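You operate a simulated robot arm through the tools that you are given. There is no shell and no other tool. Be economical: measure what you need, move in short steps, check, and stop when the job is done.

Carry out the task below with a simulated robot arm. There is one attempt and no reset: what you move stays moved.

TASK
Fetch the beige open box marked "J-75" from the top of the fixings bench and set it on top of the brown card box there.

It is judged by the outcome, as a careful person would: the job done as asked, and still so three seconds after it is handed in. It fails if anything else is knocked over, pushed out of place, dropped, spilled or broken.

THE ROBOT
A 7-joint arm with a two-finger parallel gripper, fixed in place. Base frame: the origin is at the foot of the arm, x ahead of it, y to its left, z up; the work surface is at about z = 0. Lengths are in mm, angles in rad, forces in N, time in s.
With the tool pointing down near the work surface it reaches from about 240 to 620 mm from the base axis. Its first joint turns from -1.152 to 1.152 rad. Payload 2.6 kg.
Tool frame: the origin (TCP) lies between the finger pads and is the grasp point; the fingertips stand 30 mm ahead of it; z points along the fingers, y is the line along which they close. The gripper opens to 94 mm. The fingers are 28 mm wide and 10 mm thick; the gripper's body (50 by 96 mm) begins 55 mm behind the TCP.
Orientation is told as [roll, pitch, yaw] about the base's x, y, z axes, in that order, counted from this pose: with the fingers straight down and closing along the base's y, the tool's x points along the base's -x, its y along +y and its z along -z.

THE INTERFACE
- The arm moves only by the tool apply_moves. Its argument "commands" is a list of rows, each an object (a shift or turn left out is 0, a gripper value left out holds the last) with "hand": the gripper command, from -1 (shut) to 1 (fully open), values between in proportion; "travel": the shift along the base's x, y, z in mm, a list of three; "rot": the turn, a rotation vector about the base's x, y, z in rad, a list of three. In form: [{"hand": hand, "travel": [tx, ty, tz], "rot": [rx, ry, rz]}, ...]. A call has 1 to 8 rows; each row shifts and turns the commanded pose from where the row before left it. A row lasts 0.2 s, in which the tool goes at most 50 mm and 0.15 rad; a call with a longer step from one row to the next is refused whole, and so is a gripper value outside its range. A pose out of reach is approached as far as the arm can. The call stops where the force on the tool passes 40 N (or 10 N more than at its start, if that is more) or the arm is blocked; 0.2 s more then pass. The fingers move at their own pace (about 72 mm/s each) and stop on an object; they squeeze with about 40 N. The grip force told is the motor's: it shows also when the fingers shut on nothing. Time passes only in rows, and 0.2 s behind the last, so rows that do not move let the fingers close. It gives the time, the measured TCP pose, the force on the tool (base axes), the opening and the grip force at its end, in the units of the frame above (readings bear some noise).
- Cameras (640 x 400 px; columns grow to the right, rows downward): "scene" is fixed at [53.2, 456.8, 561.4]; the picture's right is [-0.57, -0.82, 0.00], its down [-0.54, 0.37, -0.75] and it looks along [0.62, -0.43, -0.66] (base axes); focal length 279 px, centre (320, 200). "wrist" rides on the gripper at [-37, 0, -58] in the tool frame; the picture's right is [0.00, -1.00, 0.00], its down [0.97, 0.00, -0.24] and it looks along [0.24, 0.00, 0.97] (tool axes); focal length 218 px, centre (320, 200).
- snapshot(camera): a new picture of that camera. No time passes.
- point_at(camera, pixels): for up to 12 pixels [column, row] of the newest picture of that camera ("zoom" is the newest enlarged one), the place [x, y, z] in the base frame of the surface seen there, good to about 2 mm, but the place of the scene camera against the robot may be out by one fixed shift of up to 12 mm in any direction. No time passes.
- enlarge(camera, box): a new picture of the part [left, top, right, bottom] of that camera's present view, enlarged. No time passes.
- sign_off(): hands the job in; it is judged then, once.

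Work in short steps. Measure before you move; look again where a grasp or a placing could have gone wrong, and mend it. You have 60 turns and 26 pictures in all, the two below and enlarged ones among them. Open the gripper and draw the arm clear of the work before you hand the job in, unless the task says otherwise; then end with one line.

The tools are called as a command line: name --argument value ..., lists and objects as JSON in quotes. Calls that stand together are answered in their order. apply_moves: Moves the arm, as the interface text tells. Its arguments: {"type":"object","properties":{"commands":{"type":"array","items":{"type":"object","properties":{"hand":{"type":"number"},"travel":{"type":"array","items":{"type":"number"}},"rot":{"type":"array","items":{"type":"number"}}}}}},"required":["commands"]} The other tools are called the same way: snapshot (camera) takes a picture; point_at (camera, pixels) gives the place of the surface under pixels of a picture; enlarge (camera, box) takes an enlarged picture of a part of a camera's view; sign_off () hands the job in.

At the start:

```text
clock: 0.0
ee_pos: [367.0, 89.4, 330.6]
orientation: [0.001, -0.001, 0.0]
contact_force: [-0.7, 0.1, 0.2]
opening: 94.1
gripper_force: 0.0
```

scene: 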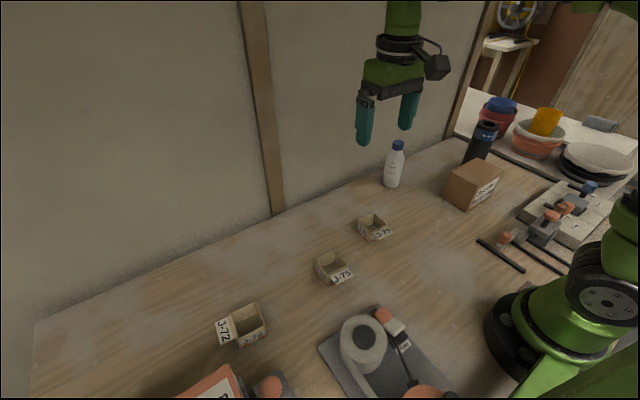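
wrist: 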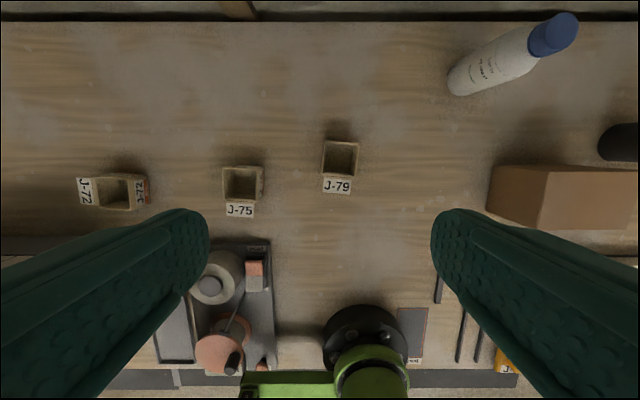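

The wrist view shows the J-75 box around (242,183), its label at (240,210), and the card box around (560,195). I'll enlarge both and measure.

enlarge --camera "wrist" --box '[190, 140, 290, 230]'

point_at --camera "wrist" --pixels '[[224, 168], [261, 168], [225, 200], [260, 200], [242, 185], [240, 211], [242, 235], [495, 170], [545, 172], [540, 225], [488, 212], [600, 200]]'

enlarge --camera "scene" --box '[280, 120, 540, 300]'

point_at --camera "scene" --pixels '[[478, 163], [450, 178], [472, 190], [499, 174], [475, 176], [472, 206], [332, 270], [318, 264], [338, 253], [325, 283], [350, 268], [342, 277]]'

```text
4.44 times, centred on (240, 185) of wrist
```

zoom: 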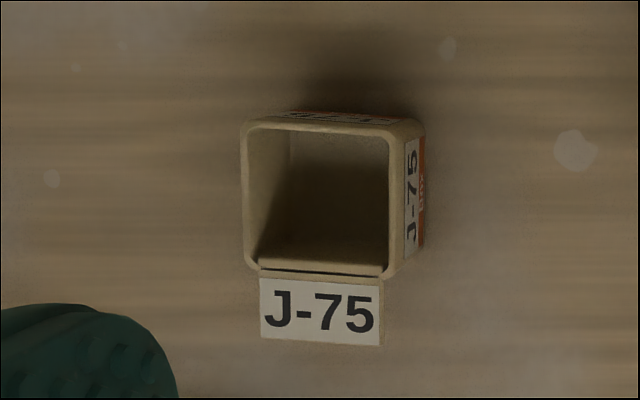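

```text
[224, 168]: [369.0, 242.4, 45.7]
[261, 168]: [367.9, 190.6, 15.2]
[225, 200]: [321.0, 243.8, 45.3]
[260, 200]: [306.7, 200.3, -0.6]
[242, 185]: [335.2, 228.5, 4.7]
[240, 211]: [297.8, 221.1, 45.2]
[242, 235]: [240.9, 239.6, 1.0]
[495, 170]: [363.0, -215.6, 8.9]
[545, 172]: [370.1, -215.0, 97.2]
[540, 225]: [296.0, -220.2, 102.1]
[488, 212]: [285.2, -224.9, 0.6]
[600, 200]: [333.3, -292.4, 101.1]
```

```text
2.22 times, centred on (410, 210) of scene
```

zoom: 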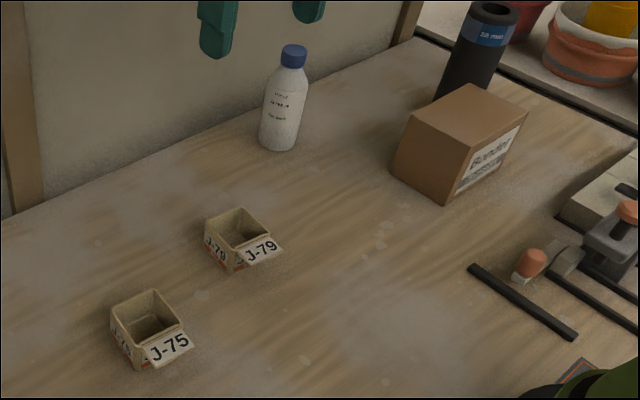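

```text
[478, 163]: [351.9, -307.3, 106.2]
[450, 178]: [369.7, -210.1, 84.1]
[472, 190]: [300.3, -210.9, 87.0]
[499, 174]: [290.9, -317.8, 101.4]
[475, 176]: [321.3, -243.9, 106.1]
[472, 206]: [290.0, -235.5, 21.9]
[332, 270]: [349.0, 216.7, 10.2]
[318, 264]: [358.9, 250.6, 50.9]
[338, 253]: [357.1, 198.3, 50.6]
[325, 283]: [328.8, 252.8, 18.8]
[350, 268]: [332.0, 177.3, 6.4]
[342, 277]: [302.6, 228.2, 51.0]
```

The box's rim spans about x 315–372 and y 187–245 with its top at z 45, so it's about 58 mm wide. I'll move above it at a safe height and look again.

apply_moves --commands '[{"hand": 1, "travel": [-6, 32, -30]}, {"travel": [-6, 32, -30]}, {"travel": [-6, 32, -30]}, {"travel": [-6, 31, -30]}, {}]'

snapshot --camera "wrist"

```text
clock: 1.2
ee_pos: [346.3, 219.4, 213.8]
orientation: [0.0, -0.001, -0.001]
contact_force: [-0.2, -0.3, 0.2]
opening: 94.2
gripper_force: 0.0
```

```text
21 pictures are left
```

wrist: 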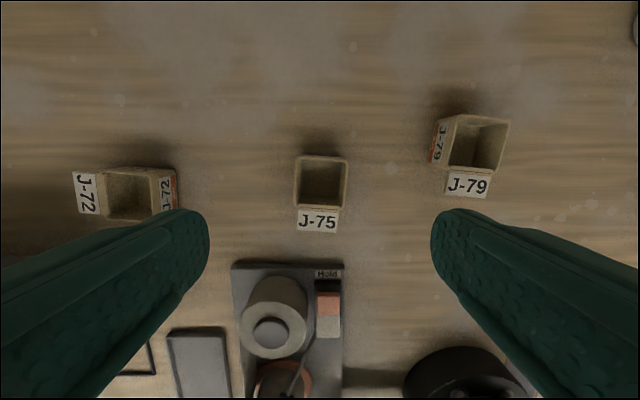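

The box is now centred at about (321,182). I'll measure its rim edges and how it is turned.

point_at --camera "wrist" --pixels '[[297, 165], [297, 200], [346, 165], [342, 203], [300, 158], [344, 159], [298, 207], [339, 207], [298, 229], [338, 231], [320, 180], [320, 245]]'

enlarge --camera "wrist" --box '[270, 140, 370, 240]'

```text
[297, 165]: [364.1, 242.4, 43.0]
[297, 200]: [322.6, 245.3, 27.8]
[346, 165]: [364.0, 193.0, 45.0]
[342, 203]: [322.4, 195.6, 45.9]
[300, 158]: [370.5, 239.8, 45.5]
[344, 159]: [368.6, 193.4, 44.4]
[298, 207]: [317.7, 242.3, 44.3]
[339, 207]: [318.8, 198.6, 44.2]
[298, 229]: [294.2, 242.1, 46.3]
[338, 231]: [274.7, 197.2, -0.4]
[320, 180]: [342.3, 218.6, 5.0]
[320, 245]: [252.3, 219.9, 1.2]
```

```text
4.00 times, centred on (320, 190) of wrist
```

zoom: 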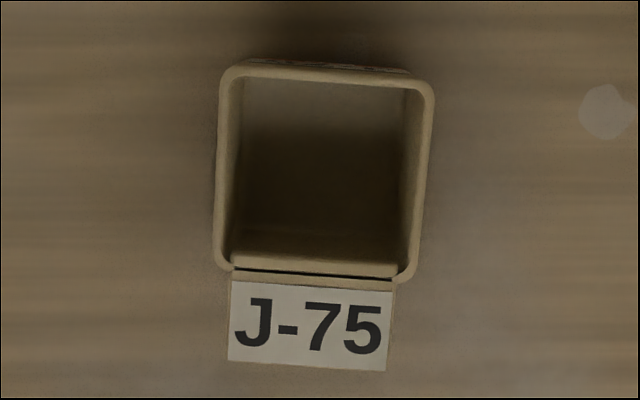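

The rim is centred near (344, 219), about 53 mm wide, and turned about −0.075 rad. I'll match that turn and go down to TCP z ≈ 37 with the fingers on either side.

apply_moves --commands '[{"hand": 1, "travel": [-2, 0, -30], "rot": [0, 0, -0.075]}, {"travel": [0, 0, -40]}, {"travel": [0, 0, -40]}, {"travel": [0, 0, -30]}, {"travel": [0, 0, -20]}, {"travel": [0, 0, -14]}, {}]'

snapshot --camera "wrist"

```text
clock: 2.8
ee_pos: [342.7, 218.1, 36.0]
orientation: [0.0, -0.001, -0.075]
contact_force: [0.0, -0.8, 1.1]
opening: 94.1
gripper_force: 0.1
```

```text
19 pictures are left
```

wrist: 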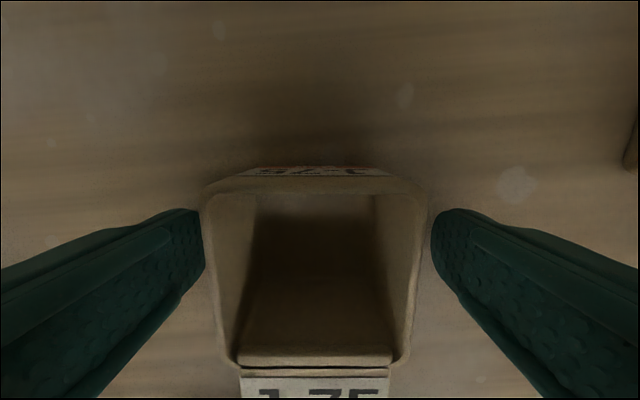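

The box lies squarely between the fingers, so I'll close on it.

apply_moves --commands '[{"hand": -1}, {"hand": -1}, {"hand": -1}, {"hand": -1}]'

```text
clock: 3.8
ee_pos: [342.2, 217.2, 36.4]
orientation: [0.001, 0.001, -0.074]
contact_force: [-0.3, 0.1, -0.5]
opening: 59.2
gripper_force: 39.9
```

The grip is holding at 59 mm and 40 N. I'll lift and check.

apply_moves --commands '[{"hand": -1, "travel": [0, 0, 15]}, {"travel": [0, 0, 35]}, {"travel": [0, 0, 45]}, {"travel": [0, 0, 45]}, {"travel": [0, 0, 45]}, {"travel": [0, 0, 30]}, {}]'

snapshot --camera "wrist"

snapshot --camera "scene"

```text
clock: 5.4
ee_pos: [344.0, 216.9, 251.7]
orientation: [0.001, -0.001, -0.075]
contact_force: [-0.4, 0.2, -1.4]
opening: 59.4
gripper_force: 40.5
```

```text
18 pictures are left
```

wrist: 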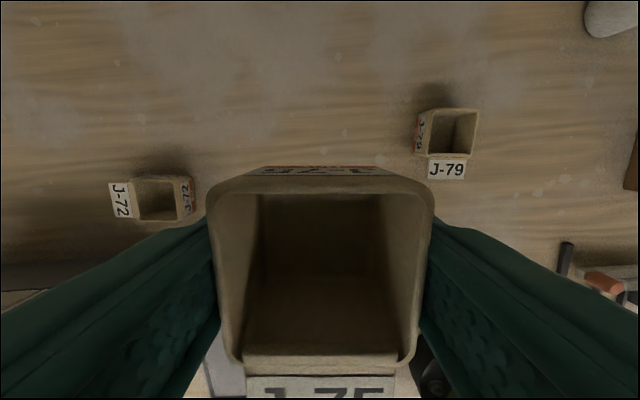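

```text
17 pictures are left
```

scene: 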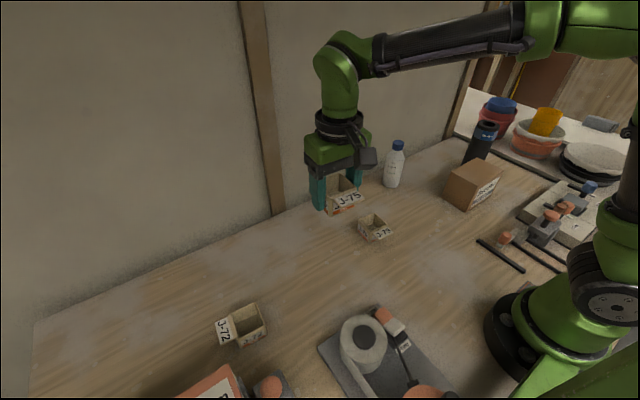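

The box is held level. I'll carry it at this height to y ≈ −150 and then look at the card box from above.

apply_moves --commands '[{"hand": -1, "travel": [0, -30, 2]}, {"travel": [0, -45, 2]}, {"travel": [0, -45, 2]}, {"travel": [0, -45, 2]}, {"travel": [0, -45, 0]}, {"travel": [0, -45, 0]}, {"travel": [0, -45, 0]}, {"travel": [0, -45, 0]}]'

snapshot --camera "wrist"

```text
clock: 7.2
ee_pos: [343.0, -132.3, 262.3]
orientation: [0.0, 0.0, -0.073]
contact_force: [-0.9, 0.1, 0.0]
opening: 59.3
gripper_force: 40.0
```

```text
16 pictures are left
```

wrist: 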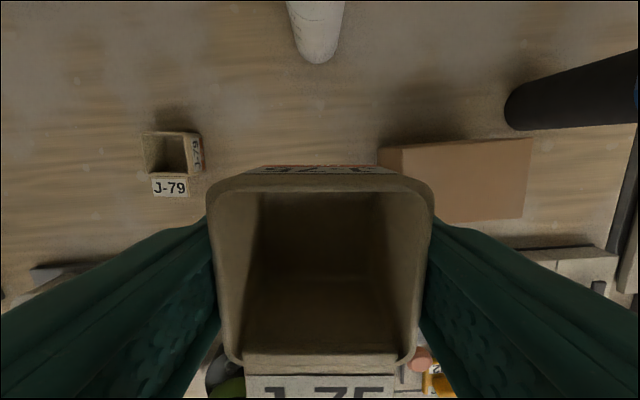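

The card-box top shows at about (402–532, 140–220), with the black bottle above right of it. I'll measure both.

point_at --camera "wrist" --pixels '[[408, 152], [450, 146], [528, 142], [528, 175], [520, 215], [480, 216], [442, 218], [480, 180], [412, 165], [515, 110], [560, 122], [625, 75]]'

point_at --camera "scene" --pixels '[[487, 127], [478, 124], [497, 126], [480, 150], [398, 145]]'

enlarge --camera "wrist" --box '[370, 90, 550, 240]'

```text
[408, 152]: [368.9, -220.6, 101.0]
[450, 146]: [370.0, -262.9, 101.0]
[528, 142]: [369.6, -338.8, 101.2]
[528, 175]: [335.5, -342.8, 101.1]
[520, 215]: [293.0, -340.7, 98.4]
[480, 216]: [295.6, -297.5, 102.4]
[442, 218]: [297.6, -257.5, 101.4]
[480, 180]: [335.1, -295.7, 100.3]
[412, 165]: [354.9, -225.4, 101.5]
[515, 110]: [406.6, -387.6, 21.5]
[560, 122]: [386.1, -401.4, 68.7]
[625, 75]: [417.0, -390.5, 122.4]
```

```text
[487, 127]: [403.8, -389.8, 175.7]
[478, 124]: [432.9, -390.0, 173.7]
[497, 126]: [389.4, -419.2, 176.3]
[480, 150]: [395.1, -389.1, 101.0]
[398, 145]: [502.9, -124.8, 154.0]
```

```text
2.67 times, centred on (460, 165) of wrist
```

zoom: 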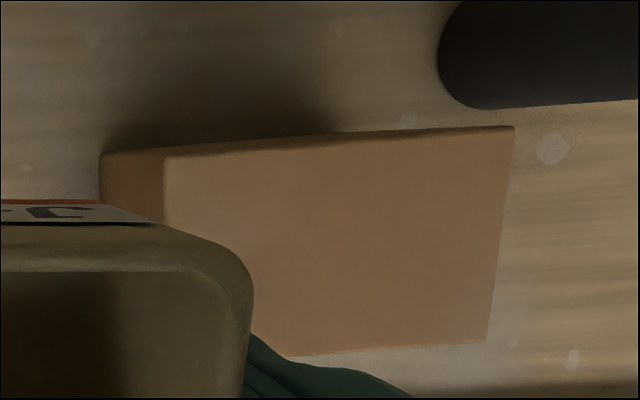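

The card-box top spans x 295–371 and y −216 to −342 at z 101, squared to the base axes. I'll move over its centre (333, −279), square the held box, and read the pose before lowering.

apply_moves --commands '[{"hand": -1, "travel": [-3, -40, 0], "rot": [0, 0, 0.04]}, {"travel": [-4, -40, 0], "rot": [0, 0, 0.035]}, {"travel": [-4, -40, 0]}, {"travel": [0, -26, 0]}, {}, {}]'

```text
clock: 8.6
ee_pos: [333.1, -275.1, 259.7]
orientation: [-0.001, 0.001, 0.0]
contact_force: [0.5, 0.1, -0.6]
opening: 59.5
gripper_force: 40.3
```

It's positioned. I'll lower it to a few mm above the card box.

apply_moves --commands '[{"hand": -1, "travel": [-1, -2, -35]}, {"travel": [0, 0, -35]}, {"travel": [0, 0, -25]}, {"travel": [0, 0, -15]}, {}, {}]'

enlarge --camera "scene" --box '[400, 100, 560, 220]'

```text
clock: 10.0
ee_pos: [329.1, -276.9, 147.9]
orientation: [-0.001, 0.002, 0.001]
contact_force: [-0.7, -0.1, 0.0]
opening: 59.1
gripper_force: 40.2
```

```text
3.33 times, centred on (480, 160) of scene
```

zoom: 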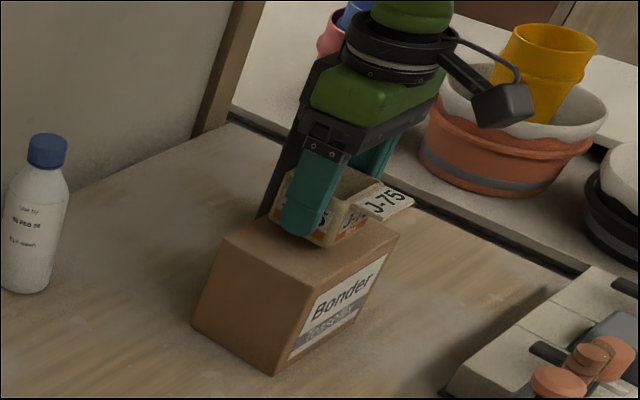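

It's just above the top, with about 10 mm left. I'll lower it in small steps and watch the force.

apply_moves --commands '[{"hand": -1, "travel": [2, 0, -3]}, {"travel": [0, 0, -2]}, {"travel": [0, 0, -2]}, {}]'

```text
clock: 11.0
ee_pos: [331.6, -275.9, 143.1]
orientation: [0.0, 0.001, -0.001]
contact_force: [-0.1, -0.2, -0.5]
opening: 59.3
gripper_force: 40.3
```

apply_moves --commands '[{"hand": -1, "travel": [0, 0, -2]}, {"travel": [0, 0, -1]}, {"travel": [0, 0, -1]}, {}]'

```text
clock: 12.0
ee_pos: [331.6, -276.4, 139.0]
orientation: [0.0, -0.001, 0.001]
contact_force: [0.2, -0.4, -0.4]
opening: 59.1
gripper_force: 39.8
```

There's still no contact force, so I'll continue 1 mm at a time.

apply_moves --commands '[{"hand": -1, "travel": [0, 0, -1]}, {"travel": [0, 0, -1]}, {}]'

```text
clock: 12.8
ee_pos: [332.2, -276.0, 137.1]
orientation: [0.0, -0.002, 0.001]
contact_force: [-0.1, 0.6, -0.7]
opening: 59.5
gripper_force: 40.2
```

apply_moves --commands '[{"hand": -1, "travel": [0, 0, -1]}, {}]'

```text
clock: 13.4
ee_pos: [331.6, -275.2, 135.9]
orientation: [-0.002, -0.002, -0.001]
contact_force: [-0.5, 0.3, 0.0]
opening: 59.2
gripper_force: 39.9
```

apply_moves --commands '[{"hand": -1, "travel": [0, 0, -1]}, {}]'

enlarge --camera "scene" --box '[440, 130, 520, 190]'

```text
clock: 14.0
ee_pos: [332.0, -275.8, 135.9]
orientation: [-0.001, -0.002, -0.002]
contact_force: [-3.5, 3.0, 15.3]
opening: 59.6
gripper_force: 39.5
```

```text
6.67 times, centred on (480, 160) of scene
```

zoom: 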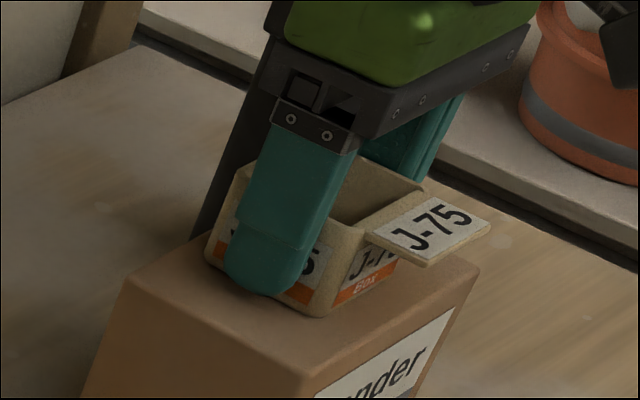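

The upward force is now 15 N, so the box is resting on the card box. I'll open the fingers gently.

apply_moves --commands '[{"hand": 0.35, "travel": [0, 0, 0.5]}, {"hand": 0.5}, {"hand": 0.7}, {"hand": 0.7}]'

```text
clock: 15.0
ee_pos: [331.2, -277.0, 134.6]
orientation: [0.0, 0.0, 0.0]
contact_force: [-0.1, 0.2, -0.6]
opening: 79.9
gripper_force: 0.1
```

The fingers are open to 80 mm and touching nothing, so I'll rise straight up and draw clear.

apply_moves --commands '[{"hand": 0.7, "travel": [0, 0, 10]}, {"travel": [0, 0, 25]}, {"travel": [0, 0, 40]}, {"travel": [0, 0, 45]}, {"travel": [0, 20, 40]}, {"travel": [0, 45, 10]}, {"travel": [0, 45, 0]}, {"travel": [0, 45, 0]}]'

snapshot --camera "scene"

enlarge --camera "scene" --box '[400, 100, 560, 220]'

```text
clock: 16.8
ee_pos: [333.7, -118.4, 308.8]
orientation: [0.001, 0.0, -0.001]
contact_force: [0.3, 0.0, -0.5]
opening: 80.0
gripper_force: 0.1
```

```text
12 pictures are left
```

scene: 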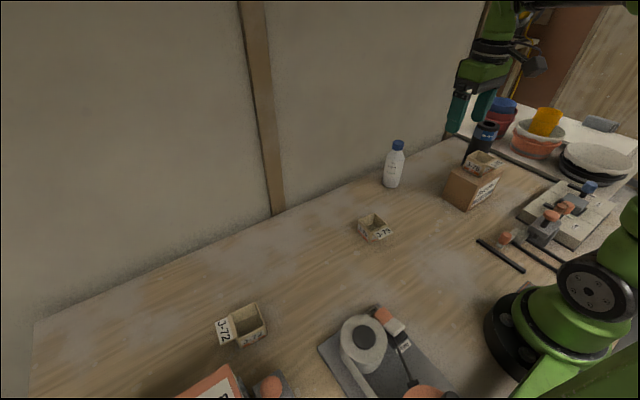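

```text
3.33 times, centred on (480, 160) of scene
```

zoom: 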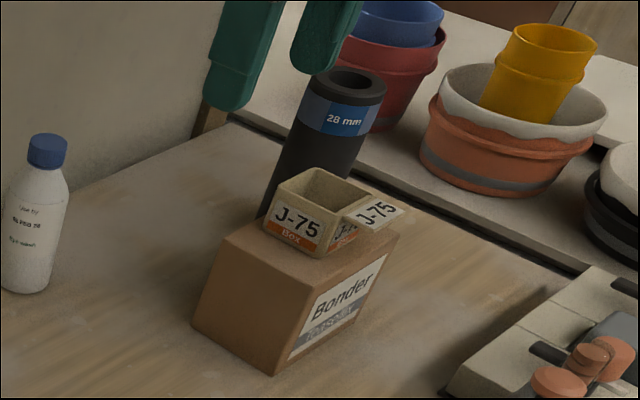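

The J-75 box sits flat on the card box, nothing else has moved, and the arm is clear, so I'm handing it in.

sign_off

```text
The job is handed in.
```

The J-75 box is resting flat on top of the brown card box, with the gripper open, the arm drawn clear and nothing else disturbed.
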